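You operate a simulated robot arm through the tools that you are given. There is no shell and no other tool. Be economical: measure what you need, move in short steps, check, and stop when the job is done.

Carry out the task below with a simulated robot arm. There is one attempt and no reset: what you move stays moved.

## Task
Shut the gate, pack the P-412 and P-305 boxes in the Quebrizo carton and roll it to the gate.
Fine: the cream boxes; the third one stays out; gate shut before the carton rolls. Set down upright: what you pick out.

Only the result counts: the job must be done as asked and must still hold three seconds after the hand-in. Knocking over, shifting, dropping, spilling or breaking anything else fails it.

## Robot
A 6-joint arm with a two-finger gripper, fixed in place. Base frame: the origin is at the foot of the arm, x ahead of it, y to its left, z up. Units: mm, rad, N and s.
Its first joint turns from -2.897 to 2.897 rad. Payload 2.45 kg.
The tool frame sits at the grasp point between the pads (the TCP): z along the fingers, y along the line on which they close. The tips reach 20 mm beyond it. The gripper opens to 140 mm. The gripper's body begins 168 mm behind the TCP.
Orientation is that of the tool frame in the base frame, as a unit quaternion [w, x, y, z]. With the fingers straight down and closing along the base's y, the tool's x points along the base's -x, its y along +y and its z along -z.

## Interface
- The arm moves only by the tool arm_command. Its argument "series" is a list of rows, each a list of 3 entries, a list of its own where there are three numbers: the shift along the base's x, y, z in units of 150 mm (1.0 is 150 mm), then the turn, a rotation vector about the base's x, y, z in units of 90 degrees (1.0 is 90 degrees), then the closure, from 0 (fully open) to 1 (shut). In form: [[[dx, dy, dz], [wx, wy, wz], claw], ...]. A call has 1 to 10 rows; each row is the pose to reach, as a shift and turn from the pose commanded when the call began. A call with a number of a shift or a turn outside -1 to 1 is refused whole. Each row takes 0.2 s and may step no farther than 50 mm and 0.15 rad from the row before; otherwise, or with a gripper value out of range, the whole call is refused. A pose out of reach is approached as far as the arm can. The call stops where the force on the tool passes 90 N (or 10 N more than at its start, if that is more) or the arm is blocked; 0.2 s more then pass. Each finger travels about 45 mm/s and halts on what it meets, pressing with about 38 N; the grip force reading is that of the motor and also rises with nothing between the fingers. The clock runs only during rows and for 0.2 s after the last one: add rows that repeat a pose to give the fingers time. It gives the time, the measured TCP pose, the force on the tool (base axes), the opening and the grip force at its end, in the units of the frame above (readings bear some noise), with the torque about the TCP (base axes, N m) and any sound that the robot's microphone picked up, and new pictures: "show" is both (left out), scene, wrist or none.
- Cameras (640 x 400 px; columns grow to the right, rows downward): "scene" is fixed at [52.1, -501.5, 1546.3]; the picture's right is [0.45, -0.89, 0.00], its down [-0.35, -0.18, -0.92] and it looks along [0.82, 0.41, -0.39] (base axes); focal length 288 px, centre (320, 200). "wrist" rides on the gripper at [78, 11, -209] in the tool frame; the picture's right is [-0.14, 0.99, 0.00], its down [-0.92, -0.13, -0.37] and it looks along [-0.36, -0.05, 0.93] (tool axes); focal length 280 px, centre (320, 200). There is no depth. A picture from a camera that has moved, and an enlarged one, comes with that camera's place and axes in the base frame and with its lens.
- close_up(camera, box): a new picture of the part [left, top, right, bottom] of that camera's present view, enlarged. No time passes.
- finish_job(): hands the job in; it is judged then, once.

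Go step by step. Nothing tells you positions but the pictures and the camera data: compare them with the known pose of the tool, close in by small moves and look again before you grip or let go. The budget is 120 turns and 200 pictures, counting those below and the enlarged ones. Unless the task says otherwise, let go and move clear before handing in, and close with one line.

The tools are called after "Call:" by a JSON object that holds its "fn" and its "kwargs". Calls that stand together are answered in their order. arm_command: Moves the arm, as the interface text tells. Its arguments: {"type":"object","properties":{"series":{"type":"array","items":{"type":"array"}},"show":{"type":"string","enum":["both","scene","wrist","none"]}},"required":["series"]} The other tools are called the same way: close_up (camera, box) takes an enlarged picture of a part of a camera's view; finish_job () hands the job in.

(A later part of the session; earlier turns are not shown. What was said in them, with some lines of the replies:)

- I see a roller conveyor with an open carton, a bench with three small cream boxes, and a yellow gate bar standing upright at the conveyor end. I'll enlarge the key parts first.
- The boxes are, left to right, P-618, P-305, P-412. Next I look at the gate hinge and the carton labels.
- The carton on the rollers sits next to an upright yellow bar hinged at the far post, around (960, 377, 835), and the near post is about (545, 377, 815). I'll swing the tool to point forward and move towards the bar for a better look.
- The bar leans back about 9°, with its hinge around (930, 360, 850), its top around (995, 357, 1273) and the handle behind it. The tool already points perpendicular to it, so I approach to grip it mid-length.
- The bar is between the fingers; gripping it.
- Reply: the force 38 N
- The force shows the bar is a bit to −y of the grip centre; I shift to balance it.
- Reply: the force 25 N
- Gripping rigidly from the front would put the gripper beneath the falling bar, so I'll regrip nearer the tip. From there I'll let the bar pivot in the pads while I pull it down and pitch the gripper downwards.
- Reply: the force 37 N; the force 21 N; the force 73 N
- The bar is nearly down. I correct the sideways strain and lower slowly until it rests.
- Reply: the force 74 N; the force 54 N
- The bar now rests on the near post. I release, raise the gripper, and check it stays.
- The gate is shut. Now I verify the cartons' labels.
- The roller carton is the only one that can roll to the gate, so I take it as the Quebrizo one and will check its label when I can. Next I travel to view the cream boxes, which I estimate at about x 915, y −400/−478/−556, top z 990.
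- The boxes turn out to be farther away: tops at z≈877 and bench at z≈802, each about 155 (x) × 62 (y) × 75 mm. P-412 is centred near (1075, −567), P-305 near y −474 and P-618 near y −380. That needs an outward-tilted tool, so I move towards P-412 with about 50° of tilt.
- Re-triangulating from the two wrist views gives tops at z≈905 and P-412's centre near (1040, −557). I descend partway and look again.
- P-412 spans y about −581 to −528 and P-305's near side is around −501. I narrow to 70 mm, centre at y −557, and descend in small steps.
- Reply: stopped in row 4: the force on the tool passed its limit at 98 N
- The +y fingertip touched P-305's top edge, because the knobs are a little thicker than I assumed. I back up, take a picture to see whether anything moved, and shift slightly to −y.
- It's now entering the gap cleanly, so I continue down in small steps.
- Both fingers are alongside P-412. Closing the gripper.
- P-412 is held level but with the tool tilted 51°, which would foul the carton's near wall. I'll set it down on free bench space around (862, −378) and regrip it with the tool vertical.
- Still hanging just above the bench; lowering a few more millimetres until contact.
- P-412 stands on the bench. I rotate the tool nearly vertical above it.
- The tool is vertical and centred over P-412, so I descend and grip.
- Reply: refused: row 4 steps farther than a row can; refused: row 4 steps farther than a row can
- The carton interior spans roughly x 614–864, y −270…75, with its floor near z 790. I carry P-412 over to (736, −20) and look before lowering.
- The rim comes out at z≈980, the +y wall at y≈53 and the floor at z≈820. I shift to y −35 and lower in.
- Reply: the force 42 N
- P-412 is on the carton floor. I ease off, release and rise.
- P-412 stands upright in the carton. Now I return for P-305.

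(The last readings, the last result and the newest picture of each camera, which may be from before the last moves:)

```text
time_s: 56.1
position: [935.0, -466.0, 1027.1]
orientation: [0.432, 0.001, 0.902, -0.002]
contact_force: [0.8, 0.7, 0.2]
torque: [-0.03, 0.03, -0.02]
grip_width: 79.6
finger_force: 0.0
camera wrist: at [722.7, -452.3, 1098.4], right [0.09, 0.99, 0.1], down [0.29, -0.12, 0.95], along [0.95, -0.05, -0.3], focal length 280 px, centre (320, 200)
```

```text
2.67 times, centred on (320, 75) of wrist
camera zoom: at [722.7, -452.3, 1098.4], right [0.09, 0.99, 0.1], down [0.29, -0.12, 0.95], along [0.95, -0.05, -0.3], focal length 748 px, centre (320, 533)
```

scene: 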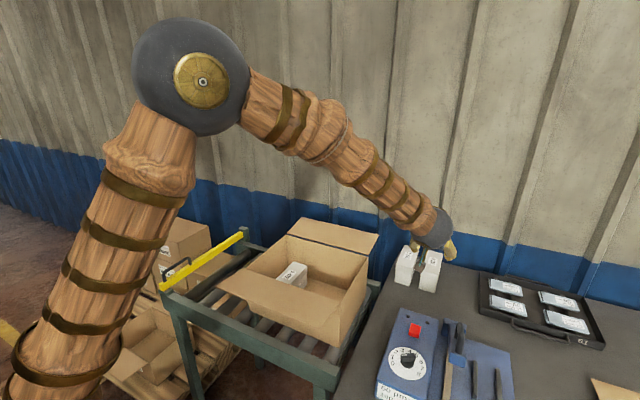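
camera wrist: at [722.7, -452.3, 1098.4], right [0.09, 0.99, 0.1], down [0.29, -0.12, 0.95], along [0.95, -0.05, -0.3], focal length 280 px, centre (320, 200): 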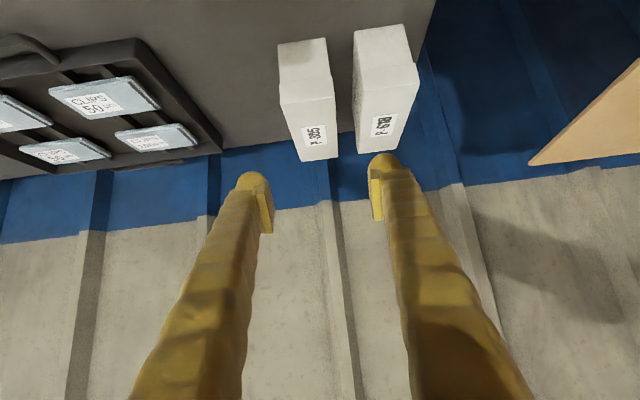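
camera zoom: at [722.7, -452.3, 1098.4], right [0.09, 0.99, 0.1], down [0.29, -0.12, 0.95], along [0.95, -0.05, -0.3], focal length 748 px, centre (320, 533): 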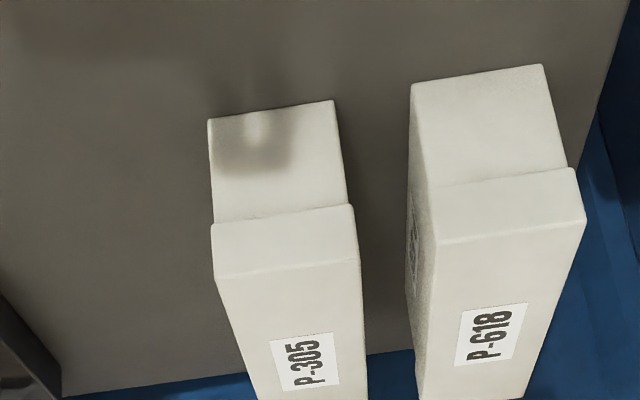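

Call:
{"fn": "arm_command", "kwargs": {"series": [[[0.25, -0.02, 0], [0, 0, 0], 0.5], [[0.5, -0.04, -0.1], [0, 0, 0], 0.5], [[0.74, -0.047, -0.25], [0, 0, 0], 0.5], [[0.74, -0.047, -0.45], [0, 0, 0], 0.5], [[0.74, -0.047, -0.6], [0, 0, 0], 0.5]], "show": "wrist"}}

Call:
{"fn": "close_up", "kwargs": {"camera": "wrist", "box": [240, 100, 420, 220]}}

```text
time_s: 57.3
position: [1045.9, -473.4, 937.1]
orientation: [0.432, 0.001, 0.902, -0.002]
contact_force: [0.4, 0.1, -0.3]
torque: [0.03, 0.04, 0.04]
grip_width: 70.1
finger_force: 0.1
camera wrist: at [834.1, -460.8, 1008.5], right [0.09, 0.99, 0.1], down [0.29, -0.13, 0.95], along [0.95, -0.05, -0.3], focal length 280 px, centre (320, 200)
```

wrist: 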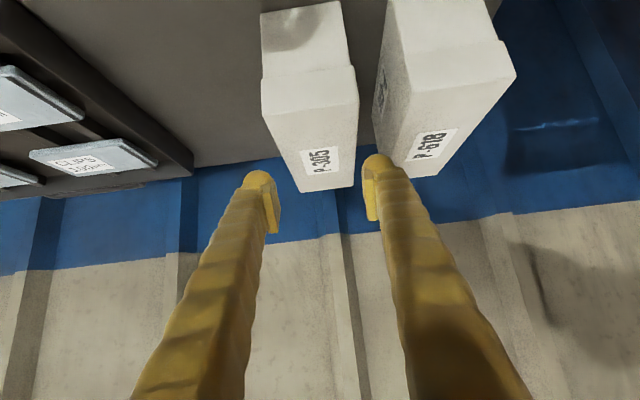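

```text
3.33 times, centred on (330, 160) of wrist
camera zoom: at [834.1, -460.8, 1008.5], right [0.09, 0.99, 0.1], down [0.29, -0.13, 0.95], along [0.95, -0.05, -0.3], focal length 935 px, centre (287, 333)
```

zoom: 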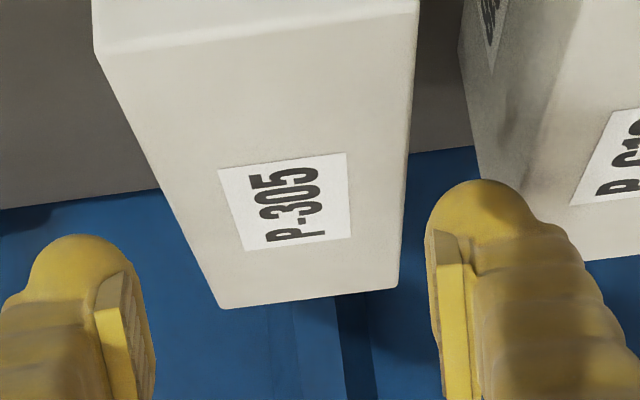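

Call:
{"fn": "arm_command", "kwargs": {"series": [[[0, -0.016, 0], [0, 0, 0], 0.5], [[0, -0.016, -0.05], [0, 0, 0], 0.5], [[0, -0.016, -0.08], [0, 0, 0], 0.5], [[0, -0.016, -0.11], [0, 0, 0], 0.5], [[0, -0.016, -0.14], [0, 0, 0], 0.5], [[0, -0.016, -0.16], [0, 0, 0], 0.5]], "show": "none"}}

Call:
{"fn": "close_up", "kwargs": {"camera": "wrist", "box": [240, 100, 420, 220]}}

```text
time_s: 58.7
position: [1045.2, -475.4, 913.5]
orientation: [0.431, 0.001, 0.902, -0.003]
contact_force: [0.2, 1.4, 1.3]
torque: [0.06, -0.03, -0.03]
grip_width: 71.0
finger_force: 0.6
```

```text
3.33 times, centred on (330, 160) of wrist
camera zoom: at [833.6, -462.2, 984.6], right [0.09, 0.99, 0.1], down [0.29, -0.13, 0.95], along [0.95, -0.05, -0.3], focal length 935 px, centre (287, 333)
```

zoom: 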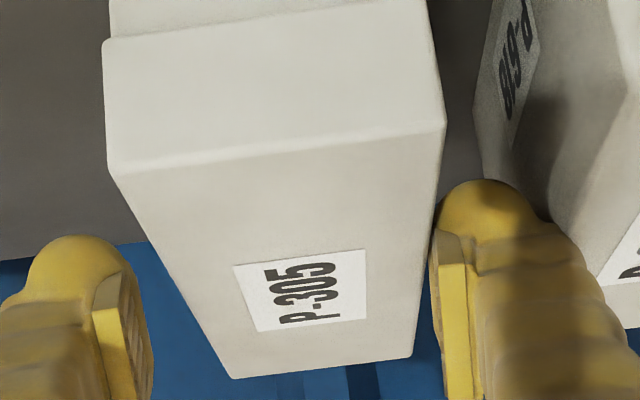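

Call:
{"fn": "arm_command", "kwargs": {"series": [[[0, 0.003, -0.05], [0, 0, 0], 0.5], [[0, 0.003, -0.1], [0, 0, 0], 0.5], [[0, 0.003, -0.15], [0, 0, 0], 0.5], [[0, 0.003, -0.2], [0, 0, 0], 0.5], [[0, 0.003, -0.25], [0, 0, 0], 0.5], [[0, 0.003, -0.3], [0, 0, 0], 0.5]], "show": "none"}}

Call:
{"fn": "close_up", "kwargs": {"camera": "wrist", "box": [240, 60, 480, 260]}}

```text
time_s: 60.1
position: [1044.1, -473.5, 867.9]
orientation: [0.431, 0.0, 0.902, -0.002]
contact_force: [0.2, -0.8, -0.3]
torque: [0.03, 0.01, 0.02]
grip_width: 70.0
finger_force: 0.0
```

```text
2.00 times, centred on (360, 160) of wrist
camera zoom: at [833.9, -461.2, 939.4], right [0.09, 0.99, 0.1], down [0.29, -0.13, 0.95], along [0.95, -0.05, -0.3], focal length 561 px, centre (240, 280)
```

zoom: 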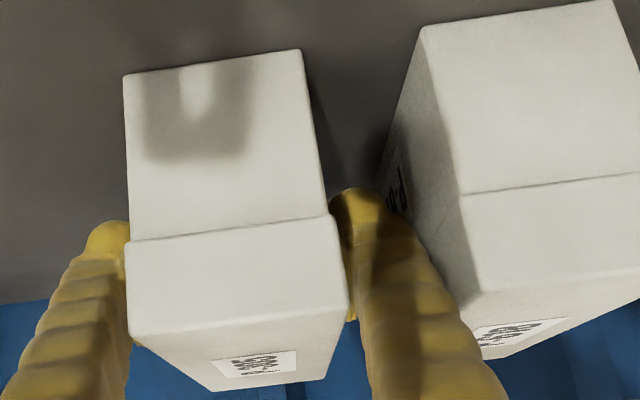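

Straddling P-305 with P-618 clear. I close and lift straight up.

Call:
{"fn": "arm_command", "kwargs": {"series": [[[0, -0.005, 0], [0, 0, 0], 0.8], [[0, -0.005, 0], [0, 0, 0], 1], [[0, -0.005, 0], [0, 0, 0], 1], [[0, -0.005, 0], [0, 0, 0], 1], [[0, -0.01, 0.05], [0, 0, 0], 1], [[0, -0.015, 0.15], [0, 0, 0], 1], [[0, -0.02, 0.35], [0, 0, 0], 1], [[0, -0.02, 0.6], [0, 0, 0], 1], [[0, -0.02, 0.85], [0, 0, 0], 1], [[0, -0.02, 1], [0, 0, 0], 1]]}}

Call:
{"fn": "close_up", "kwargs": {"camera": "scene", "box": [370, 200, 530, 330]}}

```text
time_s: 62.3
position: [1044.4, -477.5, 1015.1]
orientation: [0.432, 0.001, 0.902, -0.002]
contact_force: [-0.5, 0.3, -4.0]
torque: [0.01, -0.05, 0.0]
grip_width: 62.4
finger_force: 38.5
camera wrist: at [833.2, -464.3, 1088.4], right [0.09, 0.99, 0.1], down [0.29, -0.13, 0.95], along [0.95, -0.05, -0.3], focal length 280 px, centre (320, 200)
```

scene: 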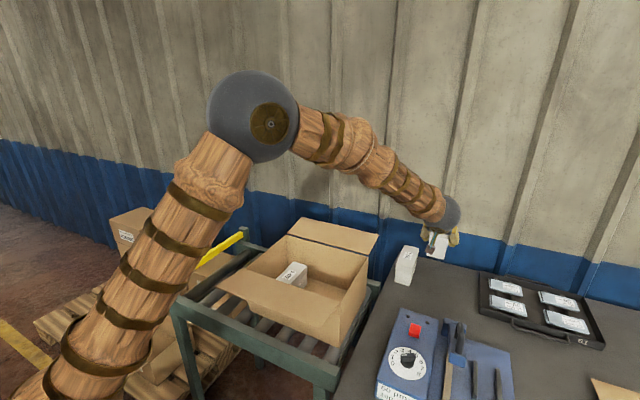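
wrist: 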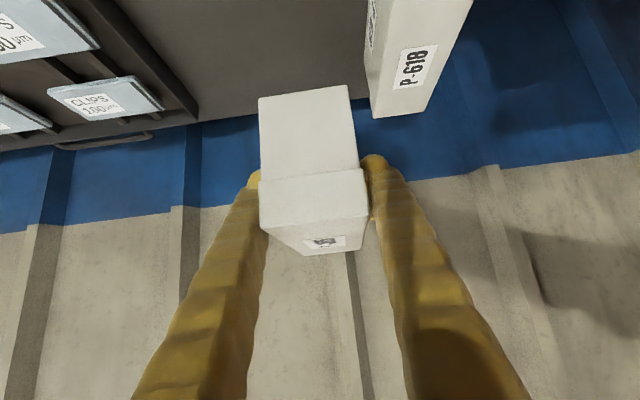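

```text
3.08 times, centred on (450, 265) of scene
camera zoom: at [52.1, -501.5, 1546.3], right [0.45, -0.89, 0.0], down [-0.35, -0.18, -0.92], along [0.82, 0.41, -0.39], focal length 888 px, centre (-80, 0)
```

zoom: 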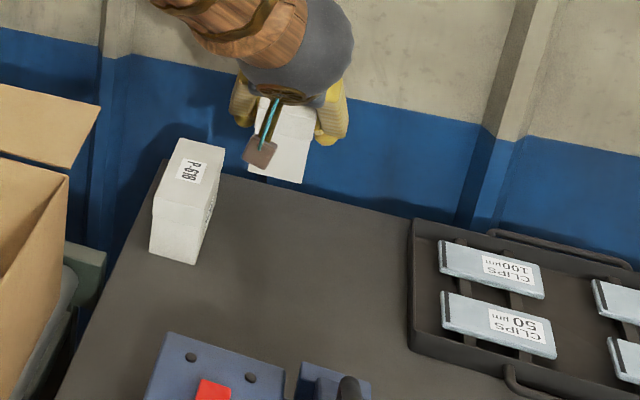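

P-305 is lifted. Same regrip at (870, −374).

Call:
{"fn": "arm_command", "kwargs": {"series": [[[-0.25, 0.15, 0], [0, 0, 0], 1], [[-0.5, 0.3, 0], [0, 0, 0], 1], [[-0.75, 0.45, 0], [0, 0, 0], 1], [[-1, 0.6, 0], [0, 0, 0], 1]], "show": "none"}}

Call:
{"fn": "arm_command", "kwargs": {"series": [[[-0.16, 0.085, 0], [0, 0, 0], 1], [[-0.16, 0.085, -0.3], [0, 0, 0], 1], [[-0.16, 0.085, -0.6], [0, 0, 0], 1], [[-0.16, 0.085, -0.85], [0, 0, 0], 1], [[-0.16, 0.085, -0.94], [0, 0, 0], 1]], "show": "wrist"}}

```text
time_s: 63.3
position: [896.5, -385.8, 1015.5]
orientation: [0.432, 0.0, 0.902, -0.001]
contact_force: [0.0, -0.3, -4.6]
torque: [-0.01, -0.05, 0.01]
grip_width: 62.5
finger_force: 37.6
```

```text
time_s: 64.5
position: [870.9, -374.3, 876.7]
orientation: [0.431, 0.0, 0.902, -0.002]
contact_force: [0.0, 0.0, -3.5]
torque: [0.01, 0.03, 0.0]
grip_width: 62.3
finger_force: 38.0
camera wrist: at [659.5, -361.4, 948.9], right [0.09, 0.99, 0.1], down [0.29, -0.13, 0.95], along [0.95, -0.05, -0.3], focal length 280 px, centre (320, 200)
```

wrist: 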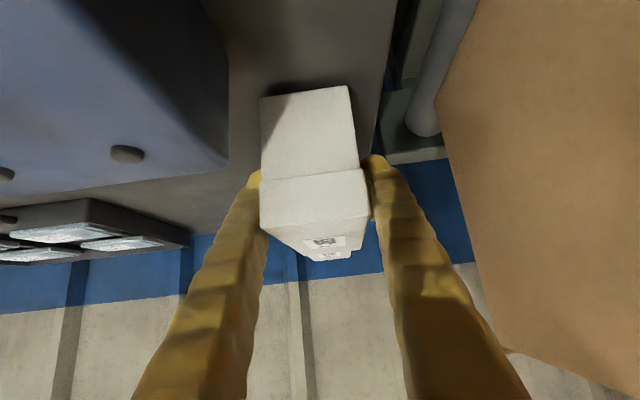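

Call:
{"fn": "arm_command", "kwargs": {"series": [[[0, 0, -0.03], [0, 0, 0], 1], [[0, 0, -0.045], [0, 0, 0], 1], [[0, 0, -0.058], [0, 0, 0], 1], [[0, 0, -0.058], [0, 0, 0], 1]], "show": "none"}}

```text
time_s: 65.5
position: [871.5, -373.4, 868.2]
orientation: [0.431, 0.001, 0.902, -0.002]
contact_force: [-0.9, 1.6, 0.7]
torque: [-0.05, -0.25, 0.06]
grip_width: 62.5
finger_force: 37.9
```

Call:
{"fn": "arm_command", "kwargs": {"series": [[[0, 0, -0.005], [0, 0, 0], 0.5], [[0, 0, -0.005], [0, 0, 0], 0.45], [[0, 0, -0.005], [0, 0, 0], 0.42], [[0, 0, 0.2], [0, 0, 0], 0.42], [[0, 0, 0.5], [0, 0, 0], 0.42], [[0, 0, 0.8], [0, 0, 0], 0.42], [[0, 0, 1.0], [0, 0, 0], 0.42]], "show": "none"}}

Call:
{"fn": "arm_command", "kwargs": {"series": [[[0, 0, 0], [0, 0.08, 0], 0.4], [[0, 0, 0], [0, 0.16, 0], 0.4], [[0, 0, 0], [0, 0.24, 0], 0.4], [[0, 0, 0], [0, 0.32, 0], 0.4], [[0, 0, 0], [0, 0.4, 0], 0.4], [[0, 0, 0], [0, 0.48, 0], 0.4], [[0, 0, 0], [0, 0.54, 0], 0.4], [[0, 0, -0.2], [0, 0.54, 0], 0.4]], "show": "wrist"}}

```text
time_s: 67.1
position: [871.4, -372.9, 1016.3]
orientation: [0.431, 0.0, 0.902, -0.001]
contact_force: [-0.8, 0.3, -0.5]
torque: [-0.01, -0.03, 0.03]
grip_width: 81.3
finger_force: 0.1
```

```text
time_s: 68.9
position: [872.4, -375.1, 987.7]
orientation: [0.021, 0.0, 1.0, -0.001]
contact_force: [0.8, -0.5, -0.4]
torque: [0.0, -0.04, -0.03]
grip_width: 83.9
finger_force: 0.1
camera wrist: at [785.2, -362.6, 1194.8], right [0.14, 0.99, 0.0], down [0.9, -0.13, 0.41], along [0.41, -0.05, -0.91], focal length 280 px, centre (320, 200)
```

wrist: 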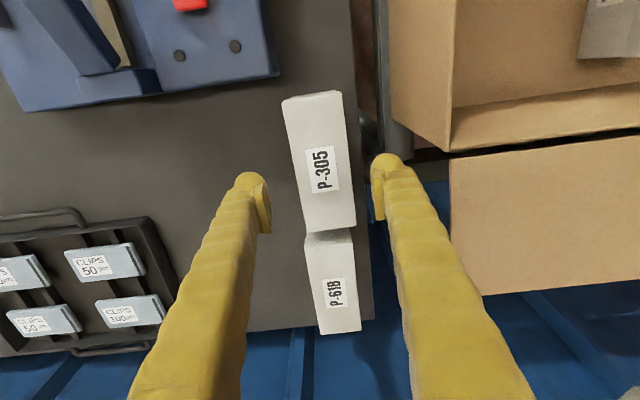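

Call:
{"fn": "arm_command", "kwargs": {"series": [[[0, 0.01, -0.2], [0, 0, 0], 0.42], [[0, 0.01, -0.4], [0, 0, 0], 0.42], [[0, 0.01, -0.6], [0, 0, 0], 0.42], [[0, 0.01, -0.83], [0, 0, 0], 0.42], [[0, 0.01, -0.83], [0, 0, 0], 0.8], [[0, 0.01, -0.83], [0, 0, 0], 1], [[0, 0.01, -0.83], [0, 0, 0], 1], [[0, 0.01, -0.83], [0, 0, 0], 1]], "show": "none"}}

Call:
{"fn": "arm_command", "kwargs": {"series": [[[0, 0.0, 0.1], [0, 0, 0], 1], [[0, 0, 0.35], [0, 0, 0], 1], [[0, 0, 0.65], [0, 0, 0], 1], [[0, 0, 0.95], [0, 0, 0], 1]], "show": "none"}}

Call:
{"fn": "arm_command", "kwargs": {"series": [[[-0.15, 0.1, 0.2], [0, 0, 0], 1], [[-0.35, 0.3, 0.35], [0, 0, 0], 1], [[-0.55, 0.5, 0.5], [0, 0, 0], 1], [[-0.75, 0.7, 0.65], [0, 0, 0], 1], [[-0.95, 0.9, 0.7], [0, 0, 0], 1]]}}

```text
time_s: 70.7
position: [871.4, -371.5, 863.4]
orientation: [0.022, -0.001, 1.0, -0.001]
contact_force: [0.5, -0.9, -0.7]
torque: [-0.02, -0.09, 0.02]
grip_width: 62.4
finger_force: 38.4
```

```text
time_s: 71.7
position: [869.6, -372.9, 1006.5]
orientation: [0.023, -0.001, 1.0, -0.003]
contact_force: [0.4, 0.5, -5.1]
torque: [0.01, 0.05, -0.04]
grip_width: 62.5
finger_force: 37.9
```

```text
time_s: 72.9
position: [729.0, -236.9, 1111.6]
orientation: [0.023, -0.001, 1.0, -0.002]
contact_force: [0.5, -0.4, -4.3]
torque: [0.04, 0.07, -0.03]
grip_width: 62.4
finger_force: 37.9
camera wrist: at [642.3, -224.0, 1317.7], right [0.14, 0.99, 0.0], down [0.9, -0.13, 0.41], along [0.4, -0.05, -0.91], focal length 280 px, centre (320, 200)
```

scene: 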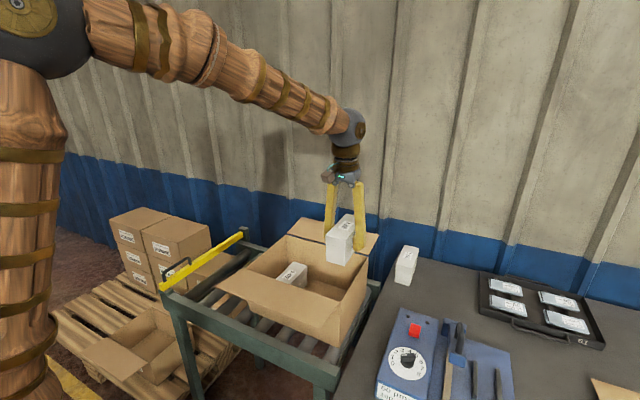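
wrist: 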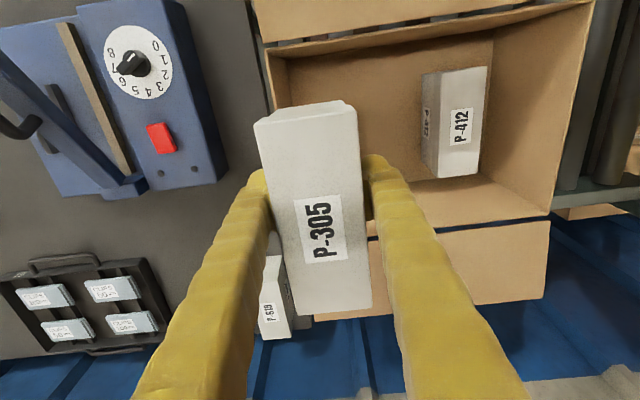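

Call:
{"fn": "arm_command", "kwargs": {"series": [[[0, 0.25, 0], [0, 0, 0], 1], [[0, 0.48, 0], [0, 0, 0], 1], [[0, 0.48, -0.25], [0, 0, 0], 1], [[0, 0.48, -0.5], [0, 0, 0], 1], [[0, 0.48, -0.75], [0, 0, 0], 1]]}}

```text
time_s: 74.1
position: [729.1, -163.7, 999.9]
orientation: [0.023, 0.0, 1.0, -0.002]
contact_force: [0.1, 0.3, -3.7]
torque: [-0.02, 0.04, -0.02]
grip_width: 62.5
finger_force: 37.9
camera wrist: at [641.4, -150.9, 1204.9], right [0.14, 0.99, 0.0], down [0.9, -0.13, 0.41], along [0.41, -0.05, -0.91], focal length 280 px, centre (320, 200)
```

scene: 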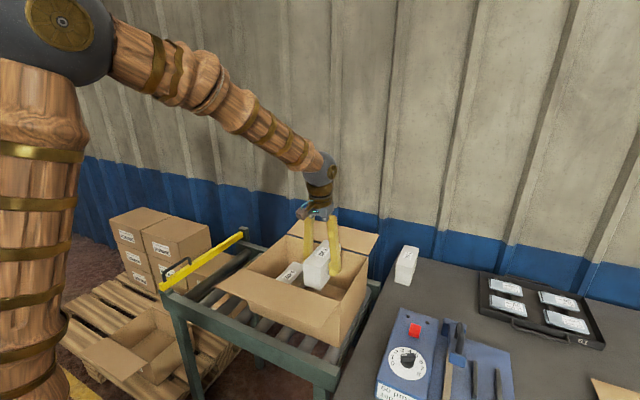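
wrist: 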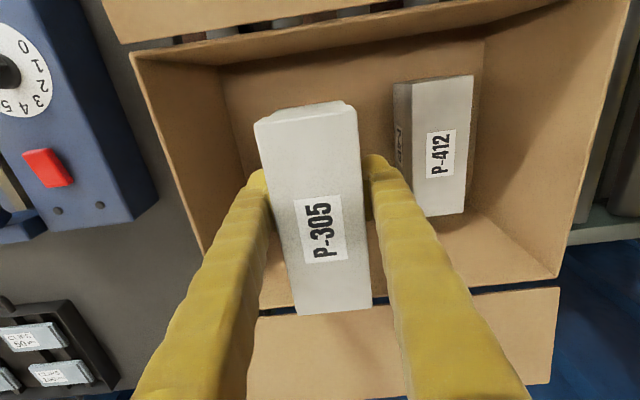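

Call:
{"fn": "arm_command", "kwargs": {"series": [[[0, 0, -0.2], [0, 0, 0], 1], [[0, 0, -0.45], [0, 0, 0], 1], [[0, 0, -0.7], [0, 0, 0], 1], [[0, 0, -0.83], [0, 0, 0], 1], [[0, 0, -0.88], [0, 0, 0], 1], [[0, 0, -0.895], [0, 0, 0], 1]], "show": "none"}}

Call:
{"fn": "arm_command", "kwargs": {"series": [[[0, 0, -0.01], [0, 0, 0], 1], [[0, 0, -0.01], [0, 0, 0], 1]], "show": "wrist"}}

```text
time_s: 75.5
position: [729.8, -165.0, 866.8]
orientation: [0.023, -0.001, 1.0, -0.002]
contact_force: [-9.4, -1.2, 42.9]
torque: [0.0, -0.2, 0.01]
grip_width: 62.7
finger_force: 37.7
```

```text
time_s: 76.1
position: [729.3, -164.9, 864.6]
orientation: [0.023, -0.001, 1.0, -0.001]
contact_force: [10.3, 1.2, 42.3]
torque: [-0.01, 0.19, -0.02]
grip_width: 62.7
finger_force: 38.4
camera wrist: at [642.4, -153.0, 1070.6], right [0.14, 0.99, 0.0], down [0.9, -0.12, 0.41], along [0.41, -0.05, -0.91], focal length 280 px, centre (320, 200)
```

wrist: 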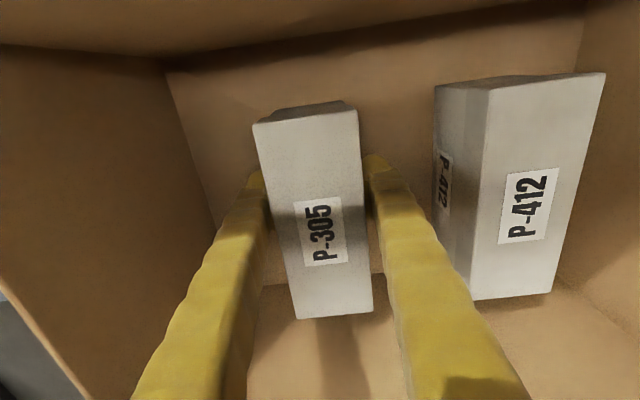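

P-305 is on the carton floor, so I release and rise.

Call:
{"fn": "arm_command", "kwargs": {"series": [[[0, 0, 0.015], [0, 0, 0], 1], [[0, 0, 0.015], [0, 0, 0], 0.5], [[0, 0, 0.015], [0, 0, 0], 0.45], [[0, 0, 0.015], [0, 0, 0], 0.43], [[0, 0, 0.25], [0, 0, 0], 0.43], [[0, 0, 0.5], [0, 0, 0], 0.43], [[0, 0, 0.8], [0, 0, 0], 0.43], [[0, 0, 1.0], [0, 0, 0], 0.43]], "show": "none"}}

Call:
{"fn": "arm_command", "kwargs": {"series": [[[0, -0.3, 0.2], [0, 0, 0], 0.6], [[0, -0.6, 0.4], [0, 0, 0], 0.8], [[0, -0.9, 0.6], [0, 0, 0], 1], [[0, -0.98, 0.8], [0, 0, 0], 1], [[0, -0.98, 0.8], [0, 0, 0], 1]]}}

Call:
{"fn": "close_up", "kwargs": {"camera": "scene", "box": [150, 200, 430, 390]}}

```text
time_s: 77.9
position: [726.3, -162.2, 1014.7]
orientation: [0.022, 0.0, 1.0, -0.002]
contact_force: [-0.5, -0.4, -0.1]
torque: [0.0, -0.04, 0.01]
grip_width: 79.9
finger_force: 0.0
```

```text
refused: row 1 steps farther than a row can; nothing moved
```

```text
2.11 times, centred on (290, 295) of scene
camera zoom: at [52.1, -501.5, 1546.3], right [0.45, -0.89, 0.0], down [-0.35, -0.18, -0.92], along [0.82, 0.41, -0.39], focal length 607 px, centre (383, 0)
```

zoom: 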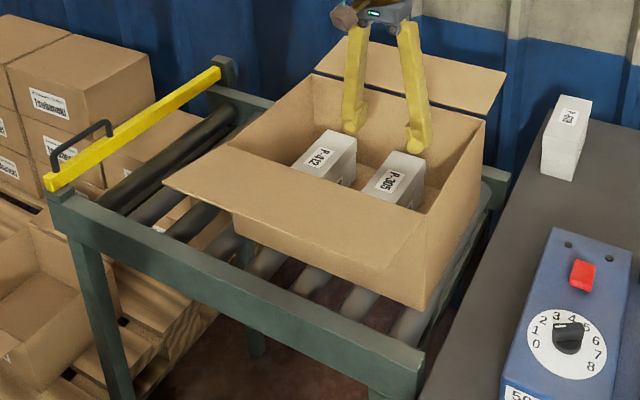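

Both boxes stand upright in the carton. Next I push it by its −y wall from outside, first rising and turning the gripper 90° so the open fingers make a wide pusher.

Call:
{"fn": "arm_command", "kwargs": {"series": [[[0, -0.05, 0.25], [0, 0, 0.09], 0.43], [[0, -0.15, 0.45], [0, 0, 0.18], 0.43], [[0, -0.25, 0.6], [0, 0, 0.27], 0.3], [[0, -0.4, 0.7], [0, 0, 0.36], 0.2], [[0, -0.55, 0.7], [0, 0, 0.45], 0.2], [[0, -0.7, 0.7], [0, 0, 0.54], 0.2], [[0, -0.85, 0.7], [0, 0, 0.63], 0.2], [[0, -1, 0.7], [0, 0, 0.72], 0.2], [[0, -1, 0.7], [0, 0, 0.81], 0.2], [[0, -1, 0.7], [0, 0, 0.9], 0.2]], "show": "none"}}

Call:
{"fn": "arm_command", "kwargs": {"series": [[[0.03, -0.1, 0], [0, 0, 0.09], 0.2], [[0.05, -0.2, 0], [0, 0, 0.1], 0.2]]}}

Call:
{"fn": "close_up", "kwargs": {"camera": "wrist", "box": [0, 0, 640, 400]}}

```text
time_s: 80.1
position: [729.5, -316.4, 1118.5]
orientation: [0.017, -0.651, 0.759, 0.013]
contact_force: [0.4, 0.4, -0.5]
torque: [-0.02, 0.0, -0.01]
grip_width: 111.8
finger_force: 0.1
```

```text
time_s: 80.7
position: [736.5, -344.7, 1117.1]
orientation: [-0.016, 0.708, -0.706, -0.014]
contact_force: [0.2, 0.1, -0.8]
torque: [-0.04, 0.01, -0.03]
grip_width: 112.1
finger_force: 0.0
camera wrist: at [725.8, -431.7, 1323.7], right [-0.99, 0.13, 0.0], down [0.12, 0.9, 0.41], along [0.05, 0.41, -0.91], focal length 280 px, centre (320, 200)
```

scene: 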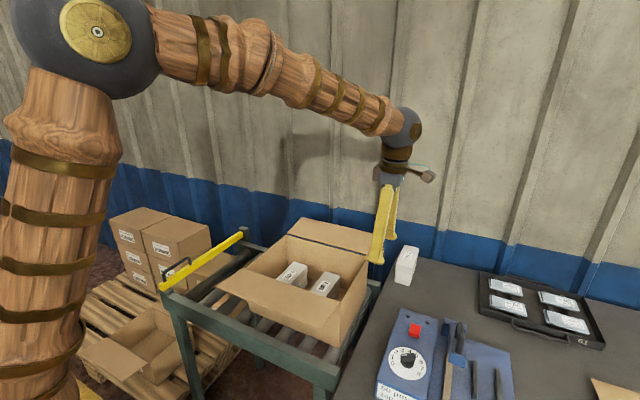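
wrist: 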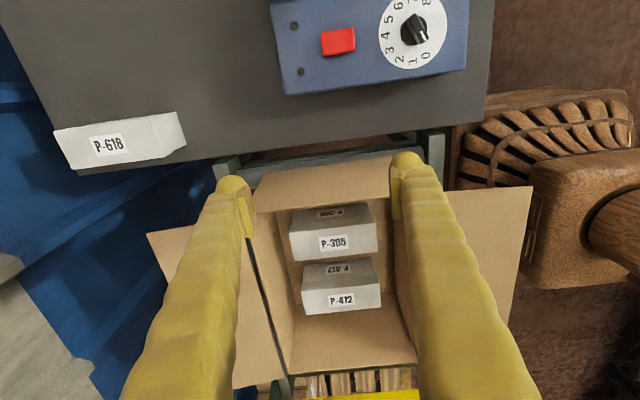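

```text
1.00 times, centred on (320, 200) of wrist (not enlarged: the box is as wide or as high as the picture)
camera zoom: at [725.8, -431.7, 1323.7], right [-0.99, 0.13, 0.0], down [0.12, 0.9, 0.41], along [0.05, 0.41, -0.91], focal length 280 px, centre (320, 200)
```

zoom: 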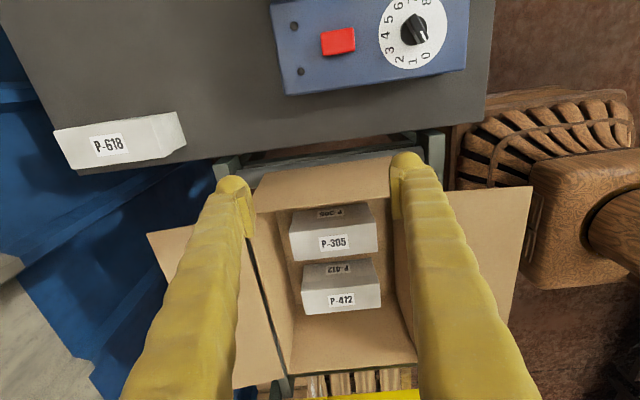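

Call:
{"fn": "arm_command", "kwargs": {"series": [[[0, 0, -0.3], [0, 0, 0], 0.2], [[0, 0, -0.6], [0, 0, 0], 0.2], [[0, 0, -0.9], [0, 0, 0], 0.2]], "show": "none"}}

Call:
{"fn": "arm_command", "kwargs": {"series": [[[0, 0, -0.3], [0, 0, 0], 0.2], [[0, 0, -0.6], [0, 0, 0], 0.2], [[0, 0, -0.7], [0, 0, 0], 0.2]]}}

Call:
{"fn": "close_up", "kwargs": {"camera": "scene", "box": [210, 190, 430, 370]}}

```text
time_s: 81.5
position: [735.5, -344.9, 982.7]
orientation: [-0.017, 0.708, -0.706, -0.013]
contact_force: [-0.1, -1.0, 0.1]
torque: [-0.02, 0.0, 0.02]
grip_width: 112.2
finger_force: 0.0
```

```text
time_s: 82.3
position: [735.7, -345.2, 877.5]
orientation: [-0.016, 0.707, -0.706, -0.015]
contact_force: [-0.2, -0.2, -0.7]
torque: [0.0, 0.02, 0.01]
grip_width: 111.8
finger_force: 0.1
camera wrist: at [724.5, -431.1, 1082.9], right [-0.99, 0.14, 0.0], down [0.12, 0.9, 0.41], along [0.05, 0.41, -0.91], focal length 280 px, centre (320, 200)
```

scene: 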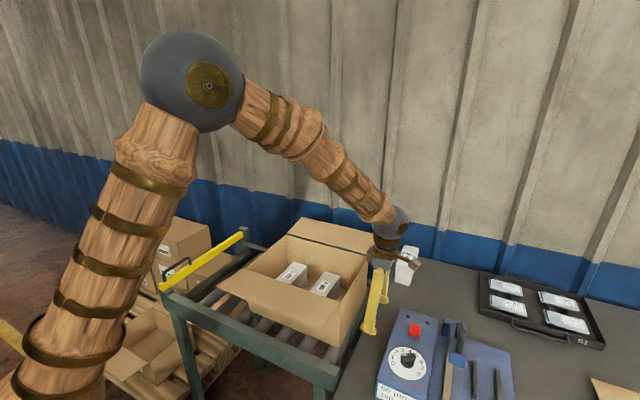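
wrist: 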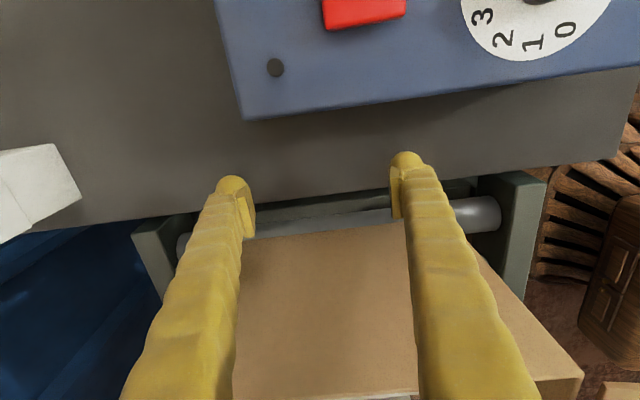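

```text
2.22 times, centred on (320, 280) of scene
camera zoom: at [52.1, -501.5, 1546.3], right [0.45, -0.89, 0.0], down [-0.35, -0.18, -0.92], along [0.82, 0.41, -0.39], focal length 641 px, centre (320, 22)
```

zoom: 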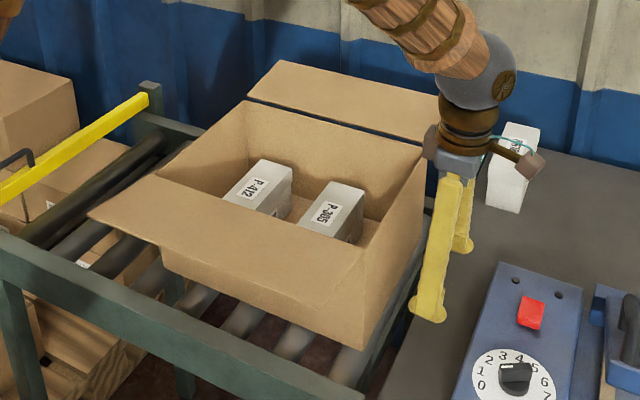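

Pusher in place. I push gently in +y.

Call:
{"fn": "arm_command", "kwargs": {"series": [[[0, 0.1, 0], [0, 0, 0], 0.2], [[0, 0.2, 0], [0, 0, 0], 0.2], [[0, 0.28, 0], [0, 0, 0], 0.2], [[0, 0.34, 0], [0, 0, 0], 0.2], [[0, 0.4, 0], [0, 0, 0], 0.2], [[0, 0.46, 0], [0, 0, 0], 0.2], [[0, 0.53, 0], [0, 0, 0], 0.2], [[0, 0.6, 0], [0, 0, 0], 0.2]]}}

```text
time_s: 84.1
position: [736.5, -255.8, 879.3]
orientation: [-0.017, 0.707, -0.706, -0.014]
contact_force: [-1.0, 0.1, -0.3]
torque: [0.0, 0.0, 0.02]
grip_width: 111.9
finger_force: 0.1
camera wrist: at [725.7, -341.7, 1085.0], right [-0.99, 0.14, 0.0], down [0.13, 0.9, 0.41], along [0.05, 0.41, -0.91], focal length 280 px, centre (320, 200)
```

scene: 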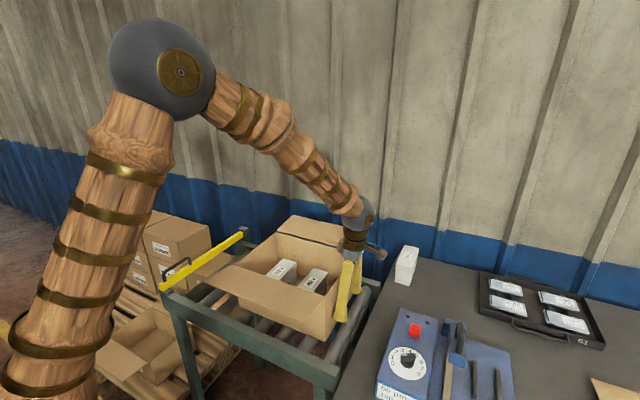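
wrist: 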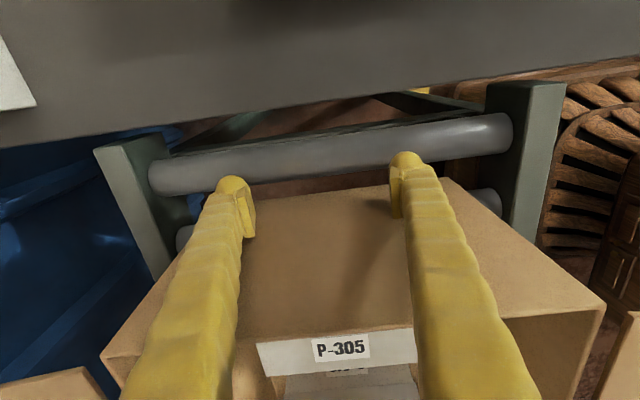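

It rolls smoothly with the boxes upright; continuing.

Call:
{"fn": "arm_command", "kwargs": {"series": [[[0, 0.08, 0], [0, 0, 0], 0.2], [[0, 0.16, 0], [0, 0, 0], 0.2], [[0, 0.24, 0], [0, 0, 0], 0.2], [[0, 0.32, 0], [0, 0, 0], 0.2], [[0, 0.4, 0], [0, 0, 0], 0.2], [[0, 0.48, 0], [0, 0, 0], 0.2], [[0, 0.56, 0], [0, 0, 0], 0.2], [[0, 0.64, 0], [0, 0, 0], 0.2], [[0, 0.72, 0], [0, 0, 0], 0.2], [[0, 0.8, 0], [0, 0, 0], 0.2]]}}

Call:
{"fn": "close_up", "kwargs": {"camera": "scene", "box": [150, 200, 390, 370]}}

```text
time_s: 86.3
position: [736.7, -134.1, 876.6]
orientation: [-0.017, 0.708, -0.706, -0.014]
contact_force: [-0.7, 1.1, 0.9]
torque: [0.02, 0.0, 0.02]
grip_width: 111.8
finger_force: 0.0
camera wrist: at [725.6, -220.7, 1084.0], right [-0.99, 0.14, 0.0], down [0.12, 0.9, 0.41], along [0.05, 0.41, -0.91], focal length 280 px, centre (320, 200)
```

scene: 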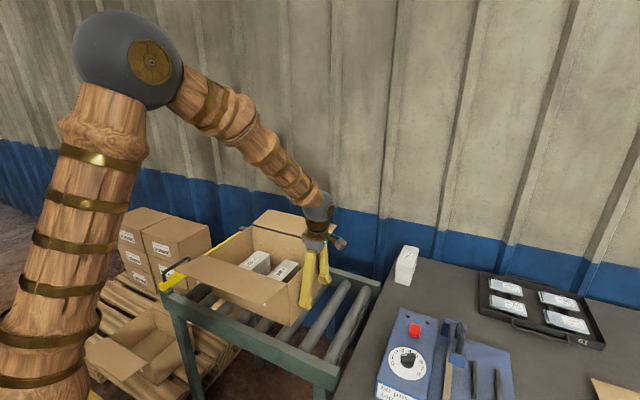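
wrist: 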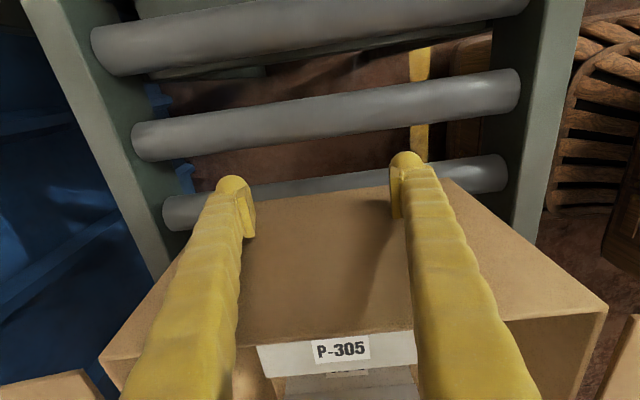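

```text
2.35 times, centred on (270, 285) of scene
camera zoom: at [52.1, -501.5, 1546.3], right [0.45, -0.89, 0.0], down [-0.35, -0.18, -0.92], along [0.82, 0.41, -0.39], focal length 679 px, centre (438, 0)
```

zoom: 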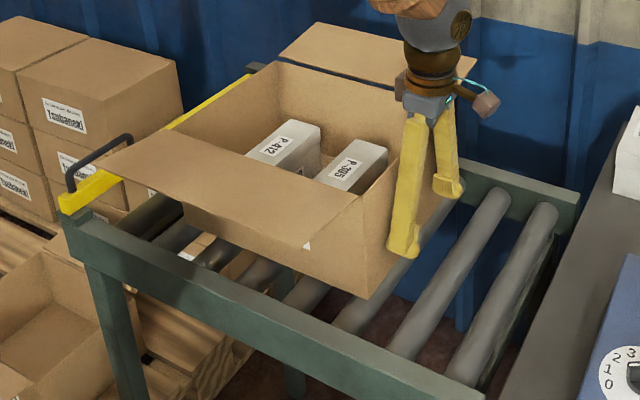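

Call:
{"fn": "arm_command", "kwargs": {"series": [[[0, 0.08, 0], [0, 0, 0], 0.2], [[0, 0.16, 0], [0, 0, 0], 0.2], [[0, 0.24, 0], [0, 0, 0], 0.2], [[0, 0.32, 0], [0, 0, 0], 0.2], [[0, 0.4, 0], [0, 0, 0], 0.2], [[0, 0.48, 0], [0, 0, 0], 0.2], [[0, 0.54, 0], [0, 0, 0], 0.2], [[0, 0.6, 0], [0, 0, 0], 0.2], [[0, 0.66, 0], [0, 0, 0], 0.2], [[0, 0.7, 0], [0, 0, 0], 0.2]]}}

Call:
{"fn": "close_up", "kwargs": {"camera": "scene", "box": [150, 200, 390, 370]}}

```text
time_s: 88.5
position: [735.2, -32.4, 877.8]
orientation: [-0.017, 0.707, -0.707, -0.015]
contact_force: [0.1, -0.7, 0.7]
torque: [-0.01, 0.0, -0.05]
grip_width: 111.8
finger_force: 0.4
camera wrist: at [724.3, -117.3, 1084.4], right [-0.99, 0.14, 0.0], down [0.13, 0.9, 0.41], along [0.05, 0.41, -0.91], focal length 280 px, centre (320, 200)
```

scene: 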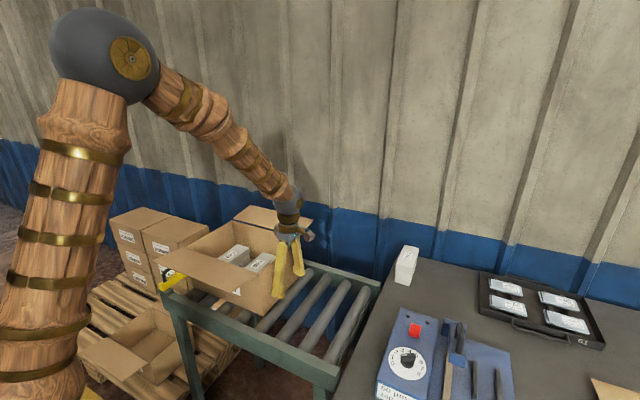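
wrist: 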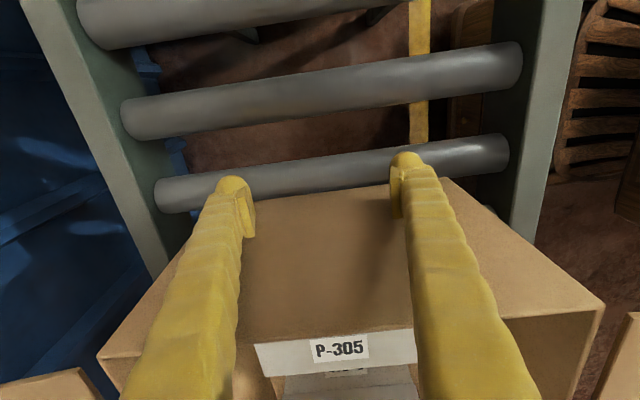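

```text
2.35 times, centred on (270, 285) of scene
camera zoom: at [52.1, -501.5, 1546.3], right [0.45, -0.89, 0.0], down [-0.35, -0.18, -0.92], along [0.82, 0.41, -0.39], focal length 679 px, centre (438, 0)
```

zoom: 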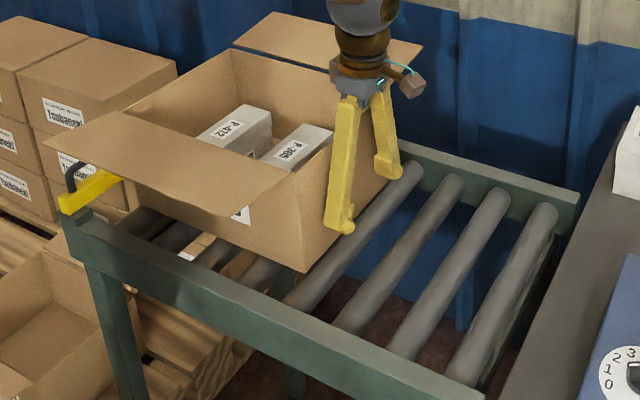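

Call:
{"fn": "arm_command", "kwargs": {"series": [[[0, 0.04, 0], [0, 0, 0], 0.2], [[0, 0.08, 0], [0, 0, 0], 0.2], [[0, 0.12, 0], [0, 0, 0], 0.2], [[0, 0.15, 0], [0, 0, 0], 0.2], [[0, 0.18, 0], [0, 0, 0], 0.2]], "show": "none"}}

Call:
{"fn": "close_up", "kwargs": {"camera": "scene", "box": [150, 200, 350, 340]}}

```text
time_s: 89.7
position: [736.9, -3.2, 876.4]
orientation: [-0.017, 0.708, -0.706, -0.014]
contact_force: [0.2, -0.2, -1.6]
torque: [0.0, 0.01, -0.03]
grip_width: 112.1
finger_force: 0.0
```

```text
2.86 times, centred on (250, 270) of scene
camera zoom: at [52.1, -501.5, 1546.3], right [0.45, -0.89, 0.0], down [-0.35, -0.18, -0.92], along [0.82, 0.41, -0.39], focal length 824 px, centre (520, 0)
```

zoom: 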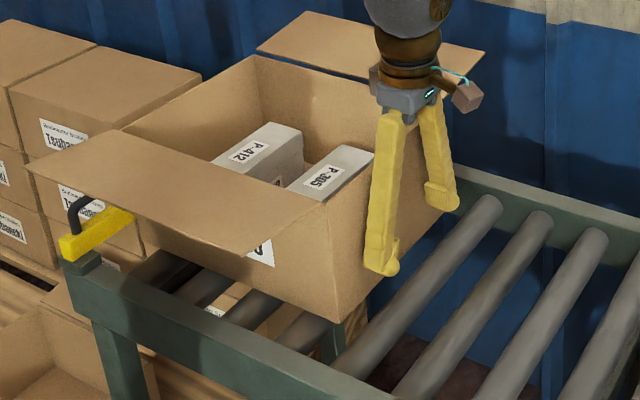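

Call:
{"fn": "arm_command", "kwargs": {"series": [[[0, 0.03, 0], [0, 0, 0], 0.2], [[0, 0.06, 0], [0, 0, 0], 0.2], [[0, 0.09, 0], [0, 0, 0], 0.2], [[0, 0.12, 0], [0, 0, 0], 0.2]], "show": "none"}}

Call:
{"fn": "close_up", "kwargs": {"camera": "scene", "box": [150, 200, 350, 340]}}

```text
time_s: 90.4
position: [736.8, 1.1, 877.5]
orientation: [-0.015, 0.707, -0.707, -0.012]
contact_force: [-2.0, -15.8, 2.5]
torque: [-0.04, 0.01, 0.18]
grip_width: 112.0
finger_force: 0.2
stopped in row 3: the force on the tool passed its limit at 106 N (the readings are from after the stop); the commanded pose is now the measured one
```

```text
2.86 times, centred on (250, 270) of scene
camera zoom: at [52.1, -501.5, 1546.3], right [0.45, -0.89, 0.0], down [-0.35, -0.18, -0.92], along [0.82, 0.41, -0.39], focal length 824 px, centre (520, 0)
```

zoom: 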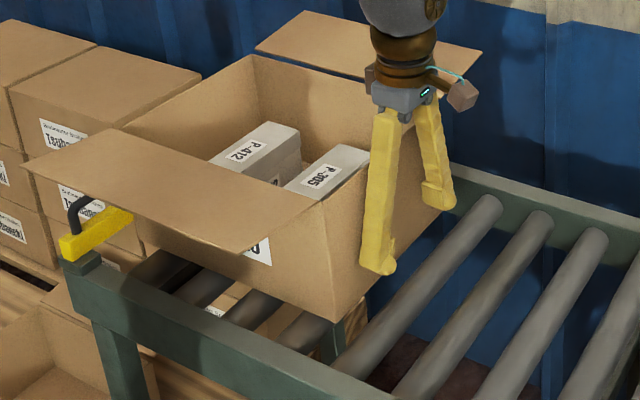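

The carton met the gate. I back away, rise clear and check everything.

Call:
{"fn": "arm_command", "kwargs": {"series": [[[0, -0.1, 0], [0, 0, 0], 0.2], [[0, -0.3, 0], [0, 0, 0], 0.2], [[0, -0.5, 0.1], [0, 0, 0], 0.2], [[0, -0.6, 0.35], [0, 0, 0], 0.2], [[0, -0.6, 0.65], [0, 0, 0], 0.2], [[0, -0.6, 0.95], [0, 0, 0], 0.2]], "show": "none"}}

Call:
{"fn": "arm_command", "kwargs": {"series": [[[0, 0, 0.3], [0, 0, 0], 0.2], [[0, 0, 0.6], [0, 0, 0], 0.2], [[0, 0, 0.95], [0, 0, 0], 0.2]], "show": "none"}}

Call:
{"fn": "arm_command", "kwargs": {"series": [[[0, 0, 0.3], [0, 0, 0], 0.2], [[0, 0, 0.6], [0, 0, 0], 0.2], [[0, 0, 0.9], [0, 0, 0], 0.2]]}}

Call:
{"fn": "close_up", "kwargs": {"camera": "scene", "box": [130, 200, 450, 390]}}

```text
time_s: 91.8
position: [737.3, -88.4, 1021.1]
orientation: [-0.015, 0.707, -0.707, -0.013]
contact_force: [-0.3, 0.2, -0.4]
torque: [0.0, 0.0, -0.01]
grip_width: 112.0
finger_force: 0.1
```

```text
refused: row 3 steps farther than a row can; nothing moved
```

```text
time_s: 92.6
position: [733.7, -89.0, 1157.1]
orientation: [0.014, -0.707, 0.707, 0.013]
contact_force: [-0.1, 0.5, 0.5]
torque: [-0.02, 0.05, 0.0]
grip_width: 111.9
finger_force: 0.0
camera wrist: at [722.4, -172.5, 1363.5], right [-0.99, 0.14, 0.0], down [0.13, 0.91, 0.41], along [0.05, 0.4, -0.91], focal length 280 px, centre (320, 200)
```

scene: 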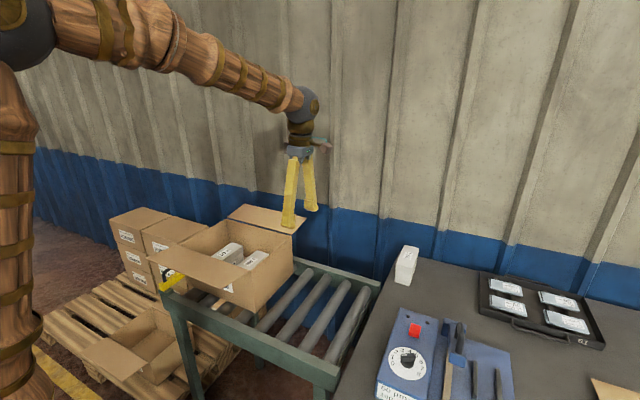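
wrist: 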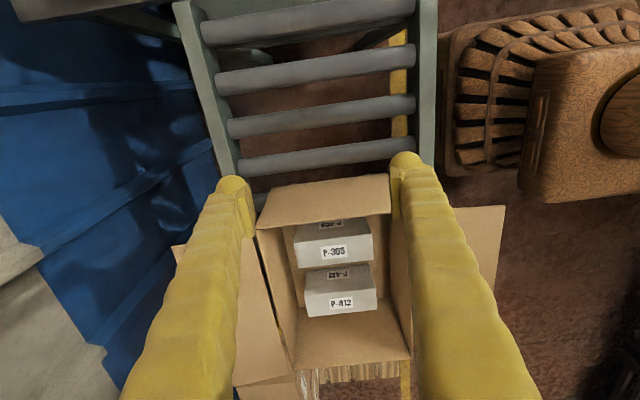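

```text
2.00 times, centred on (290, 295) of scene
camera zoom: at [52.1, -501.5, 1546.3], right [0.45, -0.89, 0.0], down [-0.35, -0.18, -0.92], along [0.82, 0.41, -0.39], focal length 577 px, centre (380, 10)
```

zoom: 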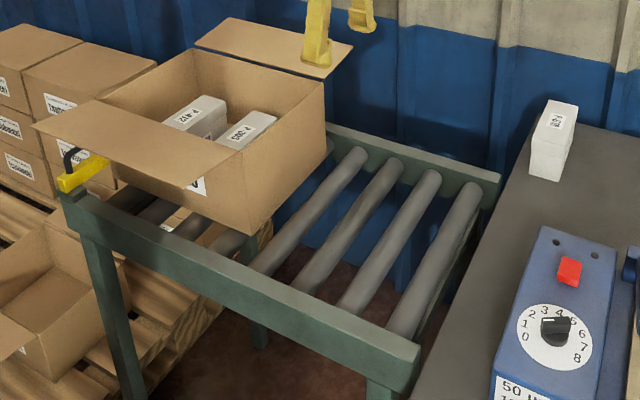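

The carton is at the gate with both boxes upright. I do one look from above to confirm the gap to the bar.

Call:
{"fn": "arm_command", "kwargs": {"series": [[[0, 0.3, 0], [0, 0, 0], 0.1], [[0, 0.6, 0], [0, 0, 0], 0], [[0, 0.9, 0], [0, 0, 0], 0]], "show": "none"}}

Call:
{"fn": "arm_command", "kwargs": {"series": [[[0, 0.3, 0], [0, 0, 0], 0], [[0, 0.6, 0], [0, 0, 0], 0], [[0, 0.9, 0], [0, 0, 0], 0]], "show": "none"}}

Call:
{"fn": "arm_command", "kwargs": {"series": [[[0, 0.3, 0], [0, 0, 0], 0], [[0, 0.6, 0], [0, 0, 0], 0], [[0, 0.9, 0], [0, 0, 0], 0]], "show": "wrist"}}

```text
time_s: 93.4
position: [734.1, 48.1, 1157.7]
orientation: [0.016, -0.707, 0.707, 0.013]
contact_force: [0.4, 0.1, -0.1]
torque: [-0.01, 0.0, 0.0]
grip_width: 140.0
finger_force: 0.0
```

```text
time_s: 94.2
position: [735.4, 184.6, 1156.5]
orientation: [-0.015, 0.707, -0.706, -0.013]
contact_force: [0.5, 0.8, -1.6]
torque: [-0.04, -0.01, 0.01]
grip_width: 140.0
finger_force: 0.0
```

```text
time_s: 95.0
position: [736.3, 316.7, 1155.2]
orientation: [0.015, -0.707, 0.707, 0.013]
contact_force: [0.7, -0.7, -0.1]
torque: [-0.04, 0.0, 0.06]
grip_width: 139.9
finger_force: 0.2
camera wrist: at [724.2, 231.8, 1362.9], right [-0.99, 0.14, 0.0], down [0.13, 0.91, 0.41], along [0.05, 0.4, -0.91], focal length 280 px, centre (320, 200)
```

wrist: 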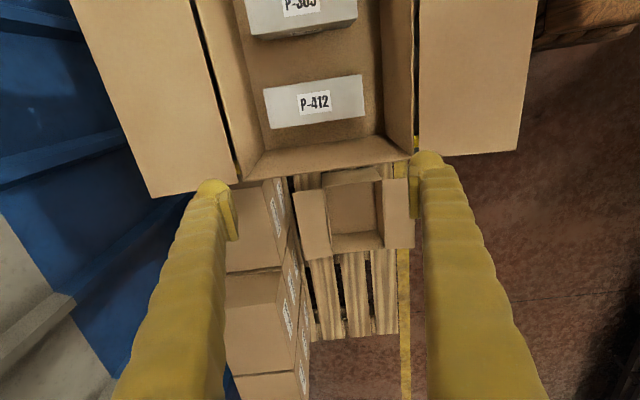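

Call:
{"fn": "arm_command", "kwargs": {"series": [[[0, 0.3, 0], [0, 0, 0], 0], [[0, 0.6, 0], [0, 0, 0], 0], [[0, 0.9, 0], [0, 0, 0], 0]], "show": "wrist"}}

Call:
{"fn": "close_up", "kwargs": {"camera": "wrist", "box": [180, 0, 460, 170]}}

```text
time_s: 95.8
position: [735.3, 452.0, 1156.8]
orientation: [-0.015, 0.707, -0.707, -0.012]
contact_force: [-0.1, -0.1, -0.3]
torque: [-0.02, -0.01, 0.0]
grip_width: 140.0
finger_force: 0.0
camera wrist: at [724.6, 367.4, 1363.1], right [-0.99, 0.14, 0.0], down [0.13, 0.91, 0.41], along [0.05, 0.4, -0.91], focal length 280 px, centre (320, 200)
```

wrist: 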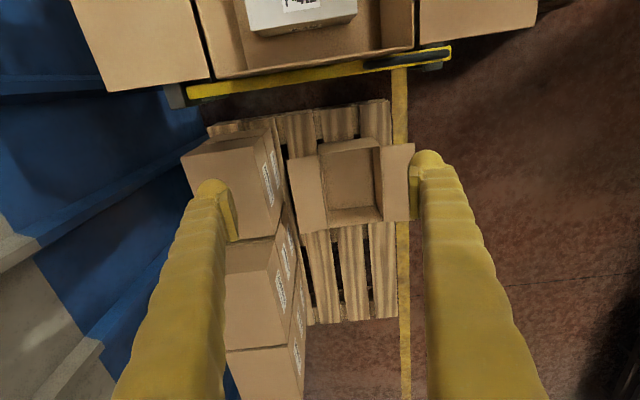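

```text
2.29 times, centred on (320, 85) of wrist
camera zoom: at [724.6, 367.4, 1363.1], right [-0.99, 0.14, 0.0], down [0.13, 0.91, 0.41], along [0.05, 0.4, -0.91], focal length 641 px, centre (320, 463)
```

zoom: 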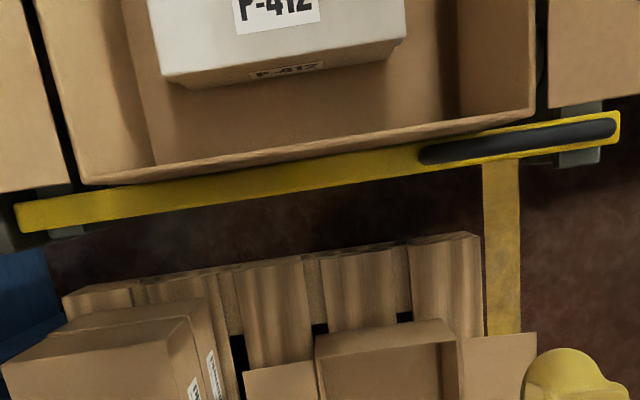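

The bar lies across both posts with the carton's wall against it. Both boxes are upright inside, P-618 still stands on the bench, and the gripper is clear. I'm handing in.

Call:
{"fn": "finish_job", "kwargs": {}}

```text
The job is handed in.
```

The gate is shut, P-412 and P-305 stand upright in the Quebrizo carton, the carton has been rolled up against the gate, and P-618 was left on the bench; I identified the carton by its place on the rollers, as the flap hid all but the last letter or so of its label.
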